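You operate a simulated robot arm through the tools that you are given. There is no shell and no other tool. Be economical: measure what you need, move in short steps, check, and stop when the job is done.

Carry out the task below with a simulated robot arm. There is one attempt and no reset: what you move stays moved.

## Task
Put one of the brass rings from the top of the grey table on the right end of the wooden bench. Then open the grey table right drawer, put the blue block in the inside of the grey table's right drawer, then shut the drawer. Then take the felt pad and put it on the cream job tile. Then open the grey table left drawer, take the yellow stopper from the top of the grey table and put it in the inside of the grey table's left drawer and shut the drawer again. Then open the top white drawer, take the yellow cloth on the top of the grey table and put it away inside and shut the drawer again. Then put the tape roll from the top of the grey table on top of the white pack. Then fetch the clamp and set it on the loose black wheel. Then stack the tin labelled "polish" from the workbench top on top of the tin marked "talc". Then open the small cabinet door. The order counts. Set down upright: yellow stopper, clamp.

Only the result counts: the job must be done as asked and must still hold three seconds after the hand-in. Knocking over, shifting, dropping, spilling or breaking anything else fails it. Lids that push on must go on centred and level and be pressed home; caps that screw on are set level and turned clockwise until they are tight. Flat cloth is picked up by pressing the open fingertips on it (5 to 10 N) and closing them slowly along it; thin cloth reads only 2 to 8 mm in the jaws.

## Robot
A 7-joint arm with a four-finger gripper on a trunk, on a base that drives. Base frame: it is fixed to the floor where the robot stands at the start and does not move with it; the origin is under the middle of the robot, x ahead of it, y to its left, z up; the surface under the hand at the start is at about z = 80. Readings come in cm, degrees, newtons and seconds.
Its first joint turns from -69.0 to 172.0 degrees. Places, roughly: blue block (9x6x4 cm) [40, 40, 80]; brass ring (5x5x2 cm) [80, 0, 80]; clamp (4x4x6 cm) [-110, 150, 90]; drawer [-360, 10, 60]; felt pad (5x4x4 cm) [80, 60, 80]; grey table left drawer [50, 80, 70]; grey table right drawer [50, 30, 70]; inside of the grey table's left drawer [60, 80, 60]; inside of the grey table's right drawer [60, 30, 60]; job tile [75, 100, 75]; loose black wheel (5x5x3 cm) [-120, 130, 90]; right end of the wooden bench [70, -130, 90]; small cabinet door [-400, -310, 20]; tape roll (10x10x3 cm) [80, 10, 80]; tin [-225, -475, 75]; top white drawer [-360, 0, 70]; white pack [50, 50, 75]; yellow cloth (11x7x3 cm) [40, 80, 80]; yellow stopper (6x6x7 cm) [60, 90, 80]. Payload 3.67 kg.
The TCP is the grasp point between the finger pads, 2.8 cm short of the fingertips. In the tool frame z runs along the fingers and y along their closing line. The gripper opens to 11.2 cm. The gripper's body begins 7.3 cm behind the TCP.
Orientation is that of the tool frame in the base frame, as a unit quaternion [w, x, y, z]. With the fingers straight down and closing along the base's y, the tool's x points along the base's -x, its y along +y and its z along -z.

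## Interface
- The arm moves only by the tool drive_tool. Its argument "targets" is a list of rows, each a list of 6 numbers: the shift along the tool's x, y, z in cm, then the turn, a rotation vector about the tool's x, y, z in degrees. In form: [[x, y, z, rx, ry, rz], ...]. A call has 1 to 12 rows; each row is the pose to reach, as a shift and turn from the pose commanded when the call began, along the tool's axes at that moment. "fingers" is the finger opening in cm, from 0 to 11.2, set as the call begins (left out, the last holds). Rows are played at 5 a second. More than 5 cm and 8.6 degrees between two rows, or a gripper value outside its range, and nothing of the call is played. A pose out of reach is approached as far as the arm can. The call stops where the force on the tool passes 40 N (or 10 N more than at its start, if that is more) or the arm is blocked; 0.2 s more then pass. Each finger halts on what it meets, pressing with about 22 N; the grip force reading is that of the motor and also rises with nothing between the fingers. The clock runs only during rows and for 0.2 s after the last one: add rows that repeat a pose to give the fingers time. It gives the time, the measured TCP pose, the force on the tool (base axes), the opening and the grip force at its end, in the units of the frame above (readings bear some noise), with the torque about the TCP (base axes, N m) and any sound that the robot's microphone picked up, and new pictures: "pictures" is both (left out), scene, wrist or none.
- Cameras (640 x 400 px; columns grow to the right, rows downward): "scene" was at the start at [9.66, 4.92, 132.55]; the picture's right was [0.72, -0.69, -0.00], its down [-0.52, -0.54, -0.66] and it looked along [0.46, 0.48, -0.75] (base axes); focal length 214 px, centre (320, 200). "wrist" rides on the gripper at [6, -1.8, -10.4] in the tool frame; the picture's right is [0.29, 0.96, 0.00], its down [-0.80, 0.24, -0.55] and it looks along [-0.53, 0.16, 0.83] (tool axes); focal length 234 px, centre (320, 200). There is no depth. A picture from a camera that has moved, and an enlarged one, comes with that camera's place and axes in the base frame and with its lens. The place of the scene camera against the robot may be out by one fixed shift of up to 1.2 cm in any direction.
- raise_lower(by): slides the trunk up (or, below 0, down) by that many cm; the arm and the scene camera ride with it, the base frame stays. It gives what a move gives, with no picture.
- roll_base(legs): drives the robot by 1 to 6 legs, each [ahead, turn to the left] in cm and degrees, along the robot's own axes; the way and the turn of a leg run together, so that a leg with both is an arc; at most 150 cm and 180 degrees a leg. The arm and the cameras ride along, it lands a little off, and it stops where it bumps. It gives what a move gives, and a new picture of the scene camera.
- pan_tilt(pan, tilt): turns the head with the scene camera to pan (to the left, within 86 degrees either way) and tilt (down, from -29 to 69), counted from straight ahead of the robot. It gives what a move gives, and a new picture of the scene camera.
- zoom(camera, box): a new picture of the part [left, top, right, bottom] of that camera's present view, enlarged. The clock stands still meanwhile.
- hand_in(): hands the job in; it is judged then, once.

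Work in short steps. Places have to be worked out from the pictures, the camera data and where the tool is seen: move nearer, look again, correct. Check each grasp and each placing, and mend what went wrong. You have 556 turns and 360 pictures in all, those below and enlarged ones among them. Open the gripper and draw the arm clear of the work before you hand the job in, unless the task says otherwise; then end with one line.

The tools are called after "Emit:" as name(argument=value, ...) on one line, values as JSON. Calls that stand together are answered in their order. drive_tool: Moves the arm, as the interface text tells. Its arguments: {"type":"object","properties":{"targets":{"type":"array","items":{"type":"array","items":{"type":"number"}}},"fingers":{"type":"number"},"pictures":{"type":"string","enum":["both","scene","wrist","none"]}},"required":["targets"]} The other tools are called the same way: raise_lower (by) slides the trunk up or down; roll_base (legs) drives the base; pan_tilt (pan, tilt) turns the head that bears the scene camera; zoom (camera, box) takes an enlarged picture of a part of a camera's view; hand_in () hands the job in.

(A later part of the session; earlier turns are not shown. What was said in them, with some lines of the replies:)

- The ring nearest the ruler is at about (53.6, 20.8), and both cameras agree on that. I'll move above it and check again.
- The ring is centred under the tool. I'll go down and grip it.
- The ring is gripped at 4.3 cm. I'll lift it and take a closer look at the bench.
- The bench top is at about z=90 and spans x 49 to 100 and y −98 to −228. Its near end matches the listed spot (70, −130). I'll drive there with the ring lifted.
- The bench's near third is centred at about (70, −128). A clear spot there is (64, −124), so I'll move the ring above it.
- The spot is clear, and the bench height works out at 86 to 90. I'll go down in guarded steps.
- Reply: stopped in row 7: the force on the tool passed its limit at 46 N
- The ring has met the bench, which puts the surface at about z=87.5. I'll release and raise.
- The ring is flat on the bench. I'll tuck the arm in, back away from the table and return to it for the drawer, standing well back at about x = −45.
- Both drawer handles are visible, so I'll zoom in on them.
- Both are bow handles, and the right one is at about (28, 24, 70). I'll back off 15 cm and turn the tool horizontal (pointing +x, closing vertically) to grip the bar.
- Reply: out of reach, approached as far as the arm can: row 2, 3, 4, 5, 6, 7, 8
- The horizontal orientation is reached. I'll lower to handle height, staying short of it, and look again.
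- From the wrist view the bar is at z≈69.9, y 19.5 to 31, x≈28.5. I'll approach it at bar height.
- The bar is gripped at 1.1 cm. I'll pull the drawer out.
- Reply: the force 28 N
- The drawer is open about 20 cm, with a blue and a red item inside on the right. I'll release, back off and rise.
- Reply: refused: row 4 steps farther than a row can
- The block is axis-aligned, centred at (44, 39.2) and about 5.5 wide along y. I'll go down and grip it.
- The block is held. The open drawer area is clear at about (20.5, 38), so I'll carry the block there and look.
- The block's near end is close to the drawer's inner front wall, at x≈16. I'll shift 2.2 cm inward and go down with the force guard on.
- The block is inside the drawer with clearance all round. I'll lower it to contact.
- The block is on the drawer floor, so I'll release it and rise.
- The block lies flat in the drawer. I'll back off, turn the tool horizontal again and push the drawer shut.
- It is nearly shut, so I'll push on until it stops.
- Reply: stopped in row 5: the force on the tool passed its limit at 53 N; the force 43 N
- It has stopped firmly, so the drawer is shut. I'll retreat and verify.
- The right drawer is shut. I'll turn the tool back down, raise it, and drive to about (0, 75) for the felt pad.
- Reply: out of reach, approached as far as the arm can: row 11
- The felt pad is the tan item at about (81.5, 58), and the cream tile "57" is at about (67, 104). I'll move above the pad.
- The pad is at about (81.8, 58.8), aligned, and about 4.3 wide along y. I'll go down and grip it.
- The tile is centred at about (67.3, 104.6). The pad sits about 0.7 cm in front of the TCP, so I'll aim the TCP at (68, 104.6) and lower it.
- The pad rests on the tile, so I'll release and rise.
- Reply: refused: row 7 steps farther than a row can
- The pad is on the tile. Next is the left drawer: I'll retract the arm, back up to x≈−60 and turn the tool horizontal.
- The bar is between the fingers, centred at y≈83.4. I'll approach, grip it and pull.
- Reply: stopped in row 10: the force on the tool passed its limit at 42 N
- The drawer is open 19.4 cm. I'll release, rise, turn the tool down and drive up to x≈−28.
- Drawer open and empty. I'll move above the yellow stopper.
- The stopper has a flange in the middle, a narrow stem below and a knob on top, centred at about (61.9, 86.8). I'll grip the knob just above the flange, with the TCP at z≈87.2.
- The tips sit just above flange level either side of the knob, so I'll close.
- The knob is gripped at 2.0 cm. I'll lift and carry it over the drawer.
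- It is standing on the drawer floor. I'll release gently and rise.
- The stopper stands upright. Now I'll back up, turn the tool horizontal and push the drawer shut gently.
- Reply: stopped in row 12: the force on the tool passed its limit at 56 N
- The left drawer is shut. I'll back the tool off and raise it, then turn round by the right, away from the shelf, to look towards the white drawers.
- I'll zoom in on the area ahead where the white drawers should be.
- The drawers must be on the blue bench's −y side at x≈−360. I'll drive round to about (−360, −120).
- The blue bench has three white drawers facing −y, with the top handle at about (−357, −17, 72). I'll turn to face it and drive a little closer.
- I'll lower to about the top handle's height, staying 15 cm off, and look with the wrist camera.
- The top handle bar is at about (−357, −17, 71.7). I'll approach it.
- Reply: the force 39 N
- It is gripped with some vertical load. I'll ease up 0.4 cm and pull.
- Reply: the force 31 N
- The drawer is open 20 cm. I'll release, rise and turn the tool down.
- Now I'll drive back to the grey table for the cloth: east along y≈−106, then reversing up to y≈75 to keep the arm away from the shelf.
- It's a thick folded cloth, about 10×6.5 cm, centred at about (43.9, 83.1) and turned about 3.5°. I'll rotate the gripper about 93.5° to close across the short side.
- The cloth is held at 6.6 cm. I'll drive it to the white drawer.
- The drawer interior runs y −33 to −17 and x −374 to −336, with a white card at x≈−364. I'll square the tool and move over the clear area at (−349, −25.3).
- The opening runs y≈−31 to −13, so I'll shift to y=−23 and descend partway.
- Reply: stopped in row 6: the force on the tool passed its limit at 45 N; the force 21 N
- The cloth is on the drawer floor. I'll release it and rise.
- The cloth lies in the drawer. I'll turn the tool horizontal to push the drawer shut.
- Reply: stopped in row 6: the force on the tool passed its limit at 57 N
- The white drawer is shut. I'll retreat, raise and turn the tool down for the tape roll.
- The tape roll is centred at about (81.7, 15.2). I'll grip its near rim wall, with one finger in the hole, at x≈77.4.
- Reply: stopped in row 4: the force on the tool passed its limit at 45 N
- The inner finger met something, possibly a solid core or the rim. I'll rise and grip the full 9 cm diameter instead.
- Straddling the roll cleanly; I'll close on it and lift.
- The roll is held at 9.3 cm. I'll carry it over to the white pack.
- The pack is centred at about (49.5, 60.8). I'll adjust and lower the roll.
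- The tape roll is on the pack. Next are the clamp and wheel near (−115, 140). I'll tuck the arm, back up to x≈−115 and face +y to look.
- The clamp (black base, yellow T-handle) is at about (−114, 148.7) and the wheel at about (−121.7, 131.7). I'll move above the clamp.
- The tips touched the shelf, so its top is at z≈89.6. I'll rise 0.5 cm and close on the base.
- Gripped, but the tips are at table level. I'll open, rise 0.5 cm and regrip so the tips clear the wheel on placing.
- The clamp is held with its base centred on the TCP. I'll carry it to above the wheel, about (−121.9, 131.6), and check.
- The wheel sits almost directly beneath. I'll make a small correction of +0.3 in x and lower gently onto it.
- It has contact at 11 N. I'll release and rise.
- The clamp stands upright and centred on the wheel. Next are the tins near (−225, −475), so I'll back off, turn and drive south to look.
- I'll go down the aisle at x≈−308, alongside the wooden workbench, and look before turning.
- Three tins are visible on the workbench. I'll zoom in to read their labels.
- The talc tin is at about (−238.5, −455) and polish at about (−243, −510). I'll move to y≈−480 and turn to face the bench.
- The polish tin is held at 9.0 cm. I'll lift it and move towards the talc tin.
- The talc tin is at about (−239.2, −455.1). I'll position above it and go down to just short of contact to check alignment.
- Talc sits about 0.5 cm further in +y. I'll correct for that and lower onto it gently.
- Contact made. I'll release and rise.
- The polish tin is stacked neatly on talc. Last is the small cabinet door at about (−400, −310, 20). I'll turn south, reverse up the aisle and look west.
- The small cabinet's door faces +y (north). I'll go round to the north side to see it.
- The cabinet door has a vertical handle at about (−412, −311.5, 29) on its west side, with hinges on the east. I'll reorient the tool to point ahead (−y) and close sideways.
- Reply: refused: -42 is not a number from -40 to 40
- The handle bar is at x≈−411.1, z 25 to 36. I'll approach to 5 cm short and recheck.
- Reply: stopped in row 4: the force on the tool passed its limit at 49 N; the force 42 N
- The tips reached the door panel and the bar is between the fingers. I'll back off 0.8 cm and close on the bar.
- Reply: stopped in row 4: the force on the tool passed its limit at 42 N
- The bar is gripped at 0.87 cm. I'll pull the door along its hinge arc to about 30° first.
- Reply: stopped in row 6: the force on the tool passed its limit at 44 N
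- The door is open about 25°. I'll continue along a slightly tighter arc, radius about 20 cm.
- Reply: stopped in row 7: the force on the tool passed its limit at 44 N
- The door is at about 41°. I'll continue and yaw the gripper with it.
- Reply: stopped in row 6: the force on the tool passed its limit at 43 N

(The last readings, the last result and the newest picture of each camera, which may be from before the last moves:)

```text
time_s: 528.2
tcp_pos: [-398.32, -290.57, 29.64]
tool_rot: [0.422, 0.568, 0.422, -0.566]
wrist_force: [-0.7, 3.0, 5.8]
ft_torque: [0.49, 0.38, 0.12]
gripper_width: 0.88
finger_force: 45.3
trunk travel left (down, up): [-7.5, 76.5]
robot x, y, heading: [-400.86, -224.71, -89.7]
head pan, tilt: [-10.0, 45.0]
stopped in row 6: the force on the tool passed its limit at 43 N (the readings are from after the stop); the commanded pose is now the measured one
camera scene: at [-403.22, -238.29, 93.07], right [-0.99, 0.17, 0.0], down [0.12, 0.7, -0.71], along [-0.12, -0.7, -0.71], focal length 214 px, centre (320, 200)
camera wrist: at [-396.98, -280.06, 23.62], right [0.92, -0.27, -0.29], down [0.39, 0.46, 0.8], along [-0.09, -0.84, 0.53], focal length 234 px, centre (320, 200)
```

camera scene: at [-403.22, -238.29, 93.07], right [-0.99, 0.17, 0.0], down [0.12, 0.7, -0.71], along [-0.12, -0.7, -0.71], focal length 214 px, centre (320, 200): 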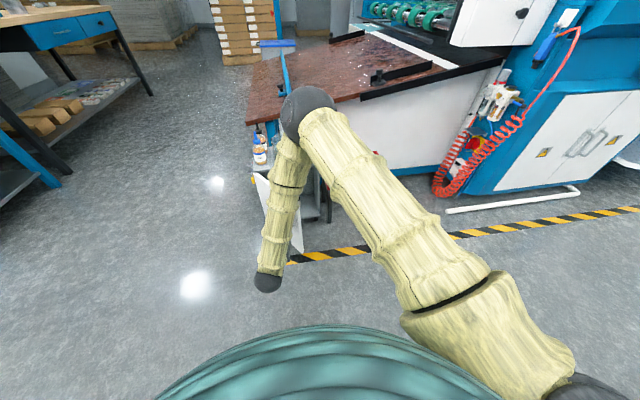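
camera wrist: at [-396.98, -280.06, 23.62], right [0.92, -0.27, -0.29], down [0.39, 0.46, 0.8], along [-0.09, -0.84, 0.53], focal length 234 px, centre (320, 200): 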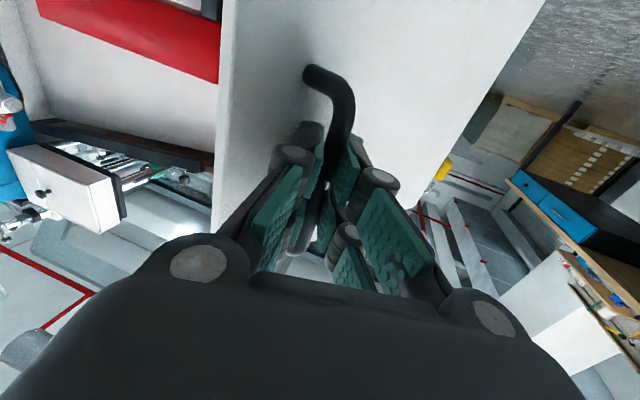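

The door is at about 58°. One more segment of the same shape.

Emit:
drive_tool(targets=[[0, 0.9, -0.75, 3, 0, 0], [0, 1.86, -1.43, 6, 0, 0], [0, 2.85, -2.05, 9, 0, 0], [0, 3.87, -2.64, 12, 0, 0], [0, 4.93, -3.17, 15, 0, 0], [0, 5.99, -3.65, 18, 0, 0], [0, 7.1, -4.05, 21, 0, 0], [0, 8.2, -4.41, 24, 0, 0]])

```text
time_s: 529.1
tcp_pos: [-394.96, -289.24, 29.75]
tool_rot: [0.374, 0.6, 0.374, -0.6]
wrist_force: [-1.7, 6.6, 9.7]
ft_torque: [0.6, -0.17, 0.04]
gripper_width: 0.86
finger_force: 45.4
trunk travel left (down, up): [-7.5, 76.5]
robot x, y, heading: [-400.97, -224.58, -89.8]
head pan, tilt: [-10.0, 45.0]
stopped in row 4: the force on the tool passed its limit at 43 N (the readings are from after the stop); the commanded pose is now the measured one
camera scene: at [-403.23, -238.23, 93.06], right [-0.99, 0.17, 0.0], down [0.12, 0.7, -0.71], along [-0.12, -0.7, -0.71], focal length 214 px, centre (320, 200)
camera wrist: at [-391.99, -279.11, 23.61], right [0.86, -0.42, -0.29], down [0.46, 0.39, 0.8], along [-0.22, -0.82, 0.53], focal length 234 px, centre (320, 200)
```

scene: 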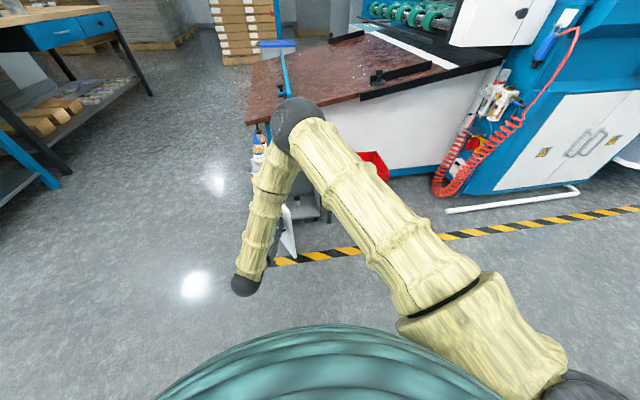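
wrist: 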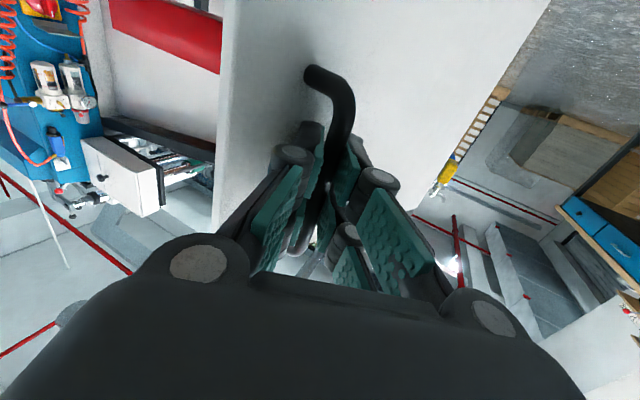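

Emit:
drive_tool(targets=[[0, 0.9, -0.75, 3, 0, 0], [0, 1.86, -1.4, 6, 0, 0], [0, 2.85, -1.95, 9, 0, 0], [0, 3.87, -2.45, 12, 0, 0], [0, 4.93, -2.9, 15, 0, 0], [0, 5.99, -3.25, 18, 0, 0]])

```text
time_s: 529.8
tcp_pos: [-392.51, -288.59, 29.62]
tool_rot: [0.339, 0.621, 0.339, -0.62]
wrist_force: [-2.4, 10.2, 14.1]
ft_torque: [0.15, -0.44, 0.05]
gripper_width: 0.91
finger_force: 45.1
trunk travel left (down, up): [-7.5, 76.5]
robot x, y, heading: [-401.23, -224.62, -89.8]
head pan, tilt: [-10.0, 45.0]
stopped in row 3: the force on the tool passed its limit at 43 N (the readings are from after the stop); the commanded pose is now the measured one
camera scene: at [-403.24, -238.18, 93.06], right [-0.99, 0.17, 0.0], down [0.12, 0.7, -0.71], along [-0.12, -0.7, -0.71], focal length 214 px, centre (320, 200)
camera wrist: at [-388.34, -278.89, 23.6], right [0.81, -0.52, -0.29], down [0.5, 0.33, 0.8], along [-0.32, -0.79, 0.53], focal length 234 px, centre (320, 200)
```

scene: 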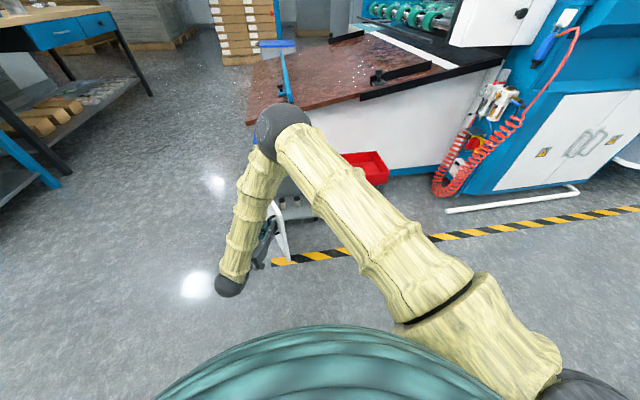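
wrist: 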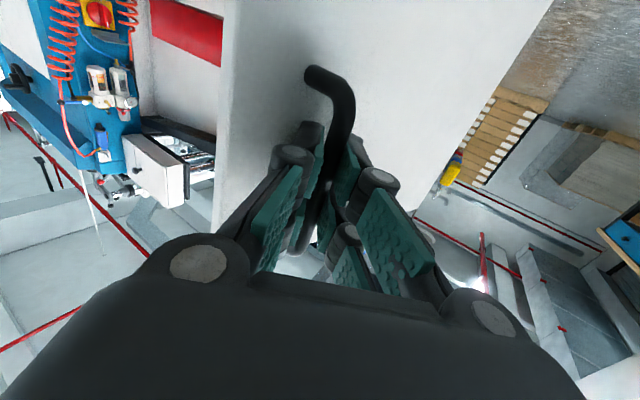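

The door is open about 75°. I'll release the handle and back straight off.

Emit:
drive_tool(targets=[[0, 0, 0, 0, 0, 0], [0, 0, 0, 0, 0, 0], [0, 0, -2, 0, 0, 0], [0, 0, -5, 0, 0, 0], [0, 0, -9, 0, 0, 0], [0, 0, -13, 0, 0, 0]], fingers=5)

```text
time_s: 531.2
tcp_pos: [-390.75, -284.94, 31.56]
tool_rot: [0.334, 0.631, 0.349, -0.607]
wrist_force: [-0.3, -1.0, -1.0]
ft_torque: [-0.01, 0.03, -0.03]
gripper_width: 5.01
finger_force: 0.1
out of reach, approached as far as the arm can: row 4, 5, 6
trunk travel left (down, up): [-7.5, 76.5]
robot x, y, heading: [-401.02, -224.59, -89.6]
head pan, tilt: [-10.0, 45.0]
camera scene: at [-403.22, -238.3, 93.05], right [-0.99, 0.17, 0.0], down [0.12, 0.7, -0.71], along [-0.12, -0.7, -0.71], focal length 214 px, centre (320, 200)
camera wrist: at [-386.54, -274.9, 25.91], right [0.81, -0.5, -0.29], down [0.48, 0.31, 0.82], along [-0.32, -0.81, 0.5], focal length 234 px, centre (320, 200)
```

scene: 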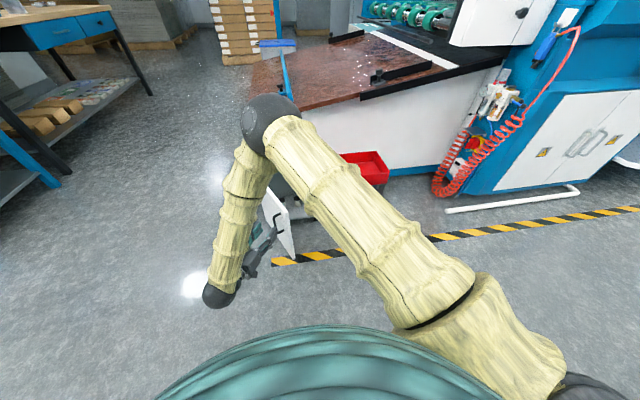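
wrist: 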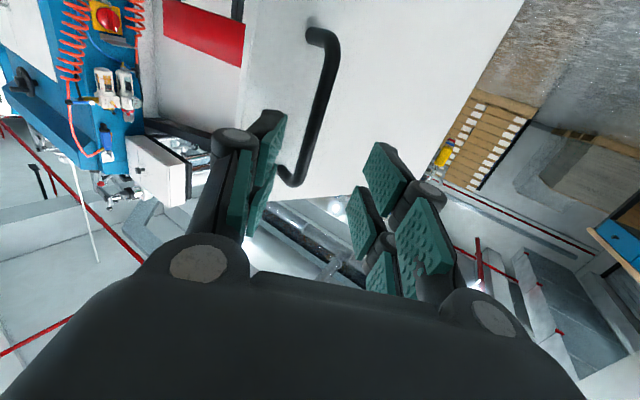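

The fingers are clear of the bar, so I'll back the base away north.

Emit:
roll_base(legs=[[-40, 0]])

Emit:
raise_lower(by=40)

Emit:
pan_tilt(pan=0, tilt=40)

```text
time_s: 533.7
tcp_pos: [-390.72, -244.66, 31.71]
tool_rot: [0.335, 0.63, 0.35, -0.606]
wrist_force: [0.4, 0.2, -0.4]
ft_torque: [-0.02, -0.03, -0.02]
gripper_width: 5.01
finger_force: 0.0
trunk travel left (down, up): [-7.5, 76.5]
robot x, y, heading: [-401.04, -184.45, -89.5]
head pan, tilt: [-10.0, 45.0]
camera scene: at [-403.37, -198.16, 93.05], right [-0.99, 0.17, 0.0], down [0.12, 0.7, -0.71], along [-0.12, -0.7, -0.71], focal length 214 px, centre (320, 200)
```

scene: 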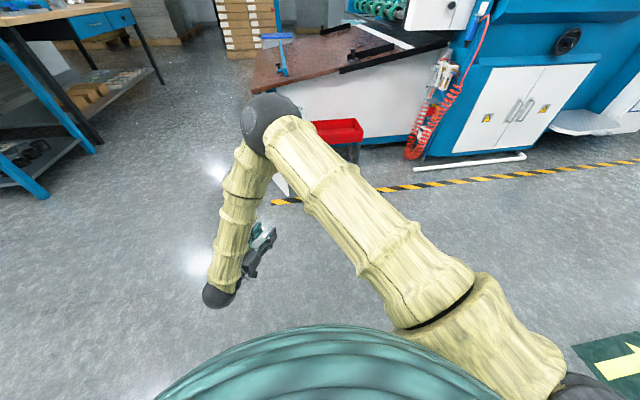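

```text
time_s: 537.5
tcp_pos: [-390.72, -244.68, 71.66]
tool_rot: [0.335, 0.63, 0.35, -0.607]
wrist_force: [-0.3, -1.0, 0.7]
ft_torque: [0.03, -0.02, 0.0]
gripper_width: 5.02
finger_force: 0.1
trunk travel left (down, up): [-47.5, 36.5]
robot x, y, heading: [-401.37, -184.52, -89.5]
head pan, tilt: [-10.0, 45.0]
```

```text
time_s: 538.2
tcp_pos: [-390.63, -244.57, 71.61]
tool_rot: [0.336, 0.63, 0.35, -0.607]
wrist_force: [0.7, 0.3, 1.1]
ft_torque: [0.02, 0.0, 0.03]
gripper_width: 5.02
finger_force: 0.1
trunk travel left (down, up): [-47.5, 36.5]
robot x, y, heading: [-401.38, -184.21, -89.4]
head pan, tilt: [0.0, 40.0]
camera scene: at [-401.96, -198.65, 133.78], right [-1.0, -0.01, 0.0], down [0.0, 0.64, -0.77], along [0.0, -0.77, -0.64], focal length 214 px, centre (320, 200)
```

scene: 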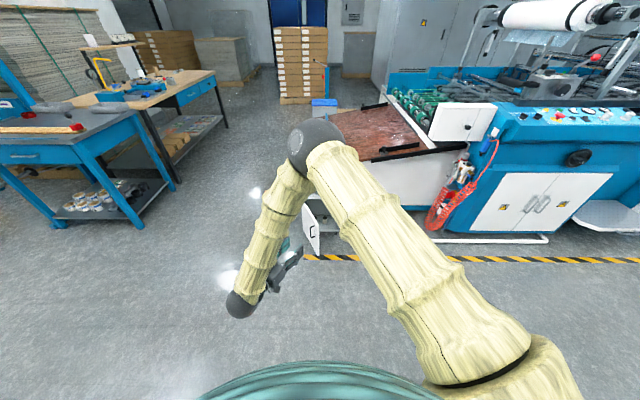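

I'll turn aside so the arm doesn't block the view, and check the cabinet.

Emit:
roll_base(legs=[[-20, 0], [0, 45]])

Emit:
pan_tilt(pan=-50, tilt=35)

Emit:
zoom(camera="scene", box=[220, 110, 440, 270])

```text
time_s: 541.9
tcp_pos: [-351.1, -199.06, 71.64]
tool_rot: [0.543, 0.447, 0.565, -0.431]
wrist_force: [0.1, 0.0, 0.2]
ft_torque: [0.02, 0.01, -0.01]
gripper_width: 5.0
finger_force: 0.1
trunk travel left (down, up): [-47.5, 36.5]
robot x, y, heading: [-401.35, -164.31, -44.2]
head pan, tilt: [0.0, 40.0]
camera scene: at [-392.5, -174.29, 133.78], right [-0.7, -0.71, 0.0], down [-0.46, 0.45, -0.77], along [0.55, -0.54, -0.64], focal length 214 px, centre (320, 200)
```

scene: 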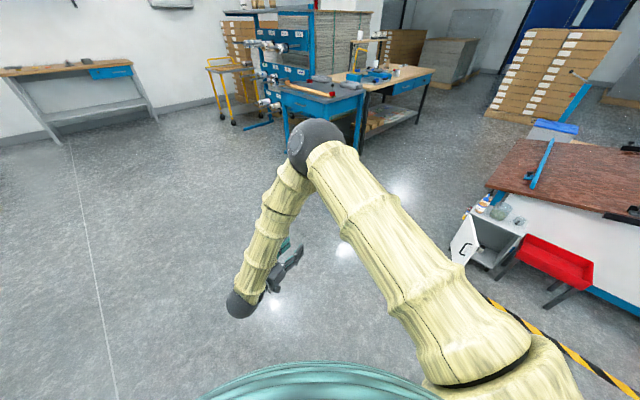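

```text
time_s: 543.1
tcp_pos: [-351.09, -199.06, 71.65]
tool_rot: [0.542, 0.447, 0.565, -0.432]
wrist_force: [0.5, 0.0, 0.2]
ft_torque: [0.0, 0.01, -0.01]
gripper_width: 5.03
finger_force: 0.2
trunk travel left (down, up): [-47.5, 36.5]
robot x, y, heading: [-401.74, -163.56, -44.6]
head pan, tilt: [-50.0, 35.0]
camera scene: at [-399.26, -177.13, 134.53], right [-1.0, 0.08, 0.0], down [0.04, 0.57, -0.82], along [-0.06, -0.82, -0.57], focal length 214 px, centre (320, 200)
```

scene: 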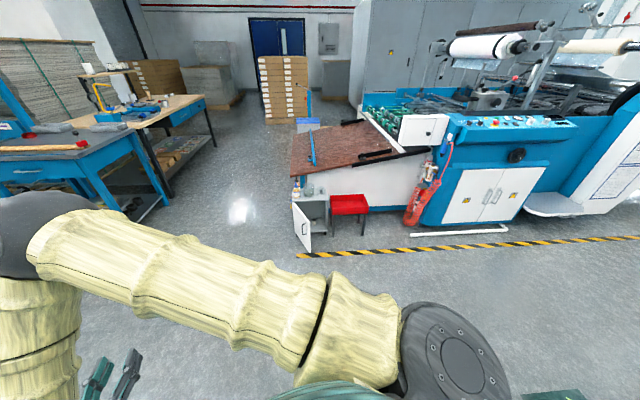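

```text
2.50 times, centred on (330, 190) of scene
camera zoom: at [-399.26, -177.13, 134.53], right [-1.0, 0.08, 0.0], down [0.04, 0.57, -0.82], along [-0.06, -0.82, -0.57], focal length 536 px, centre (295, 225)
```

zoom: 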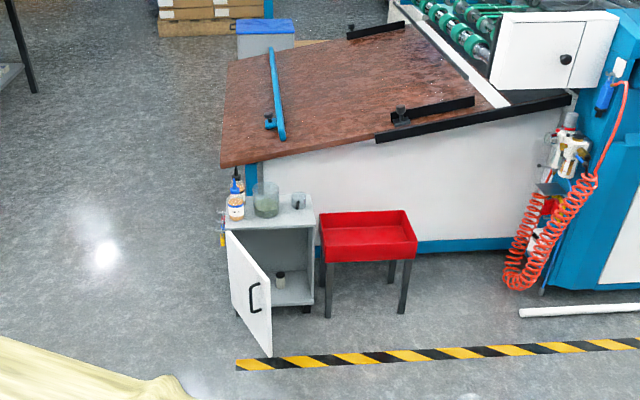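

All jobs are done: the door stands well open, the items on the cabinet are undisturbed, and the arm is clear with the gripper open. I'll hand in.

Emit:
hand_in()

```text
The job is handed in.
```

All nine steps were carried out in order and the job is handed in. One placement is uncertain: I put the brass ring where your coordinates show the bench's right end (about [64, -124]), but seen from the front of the bench that is its left end.
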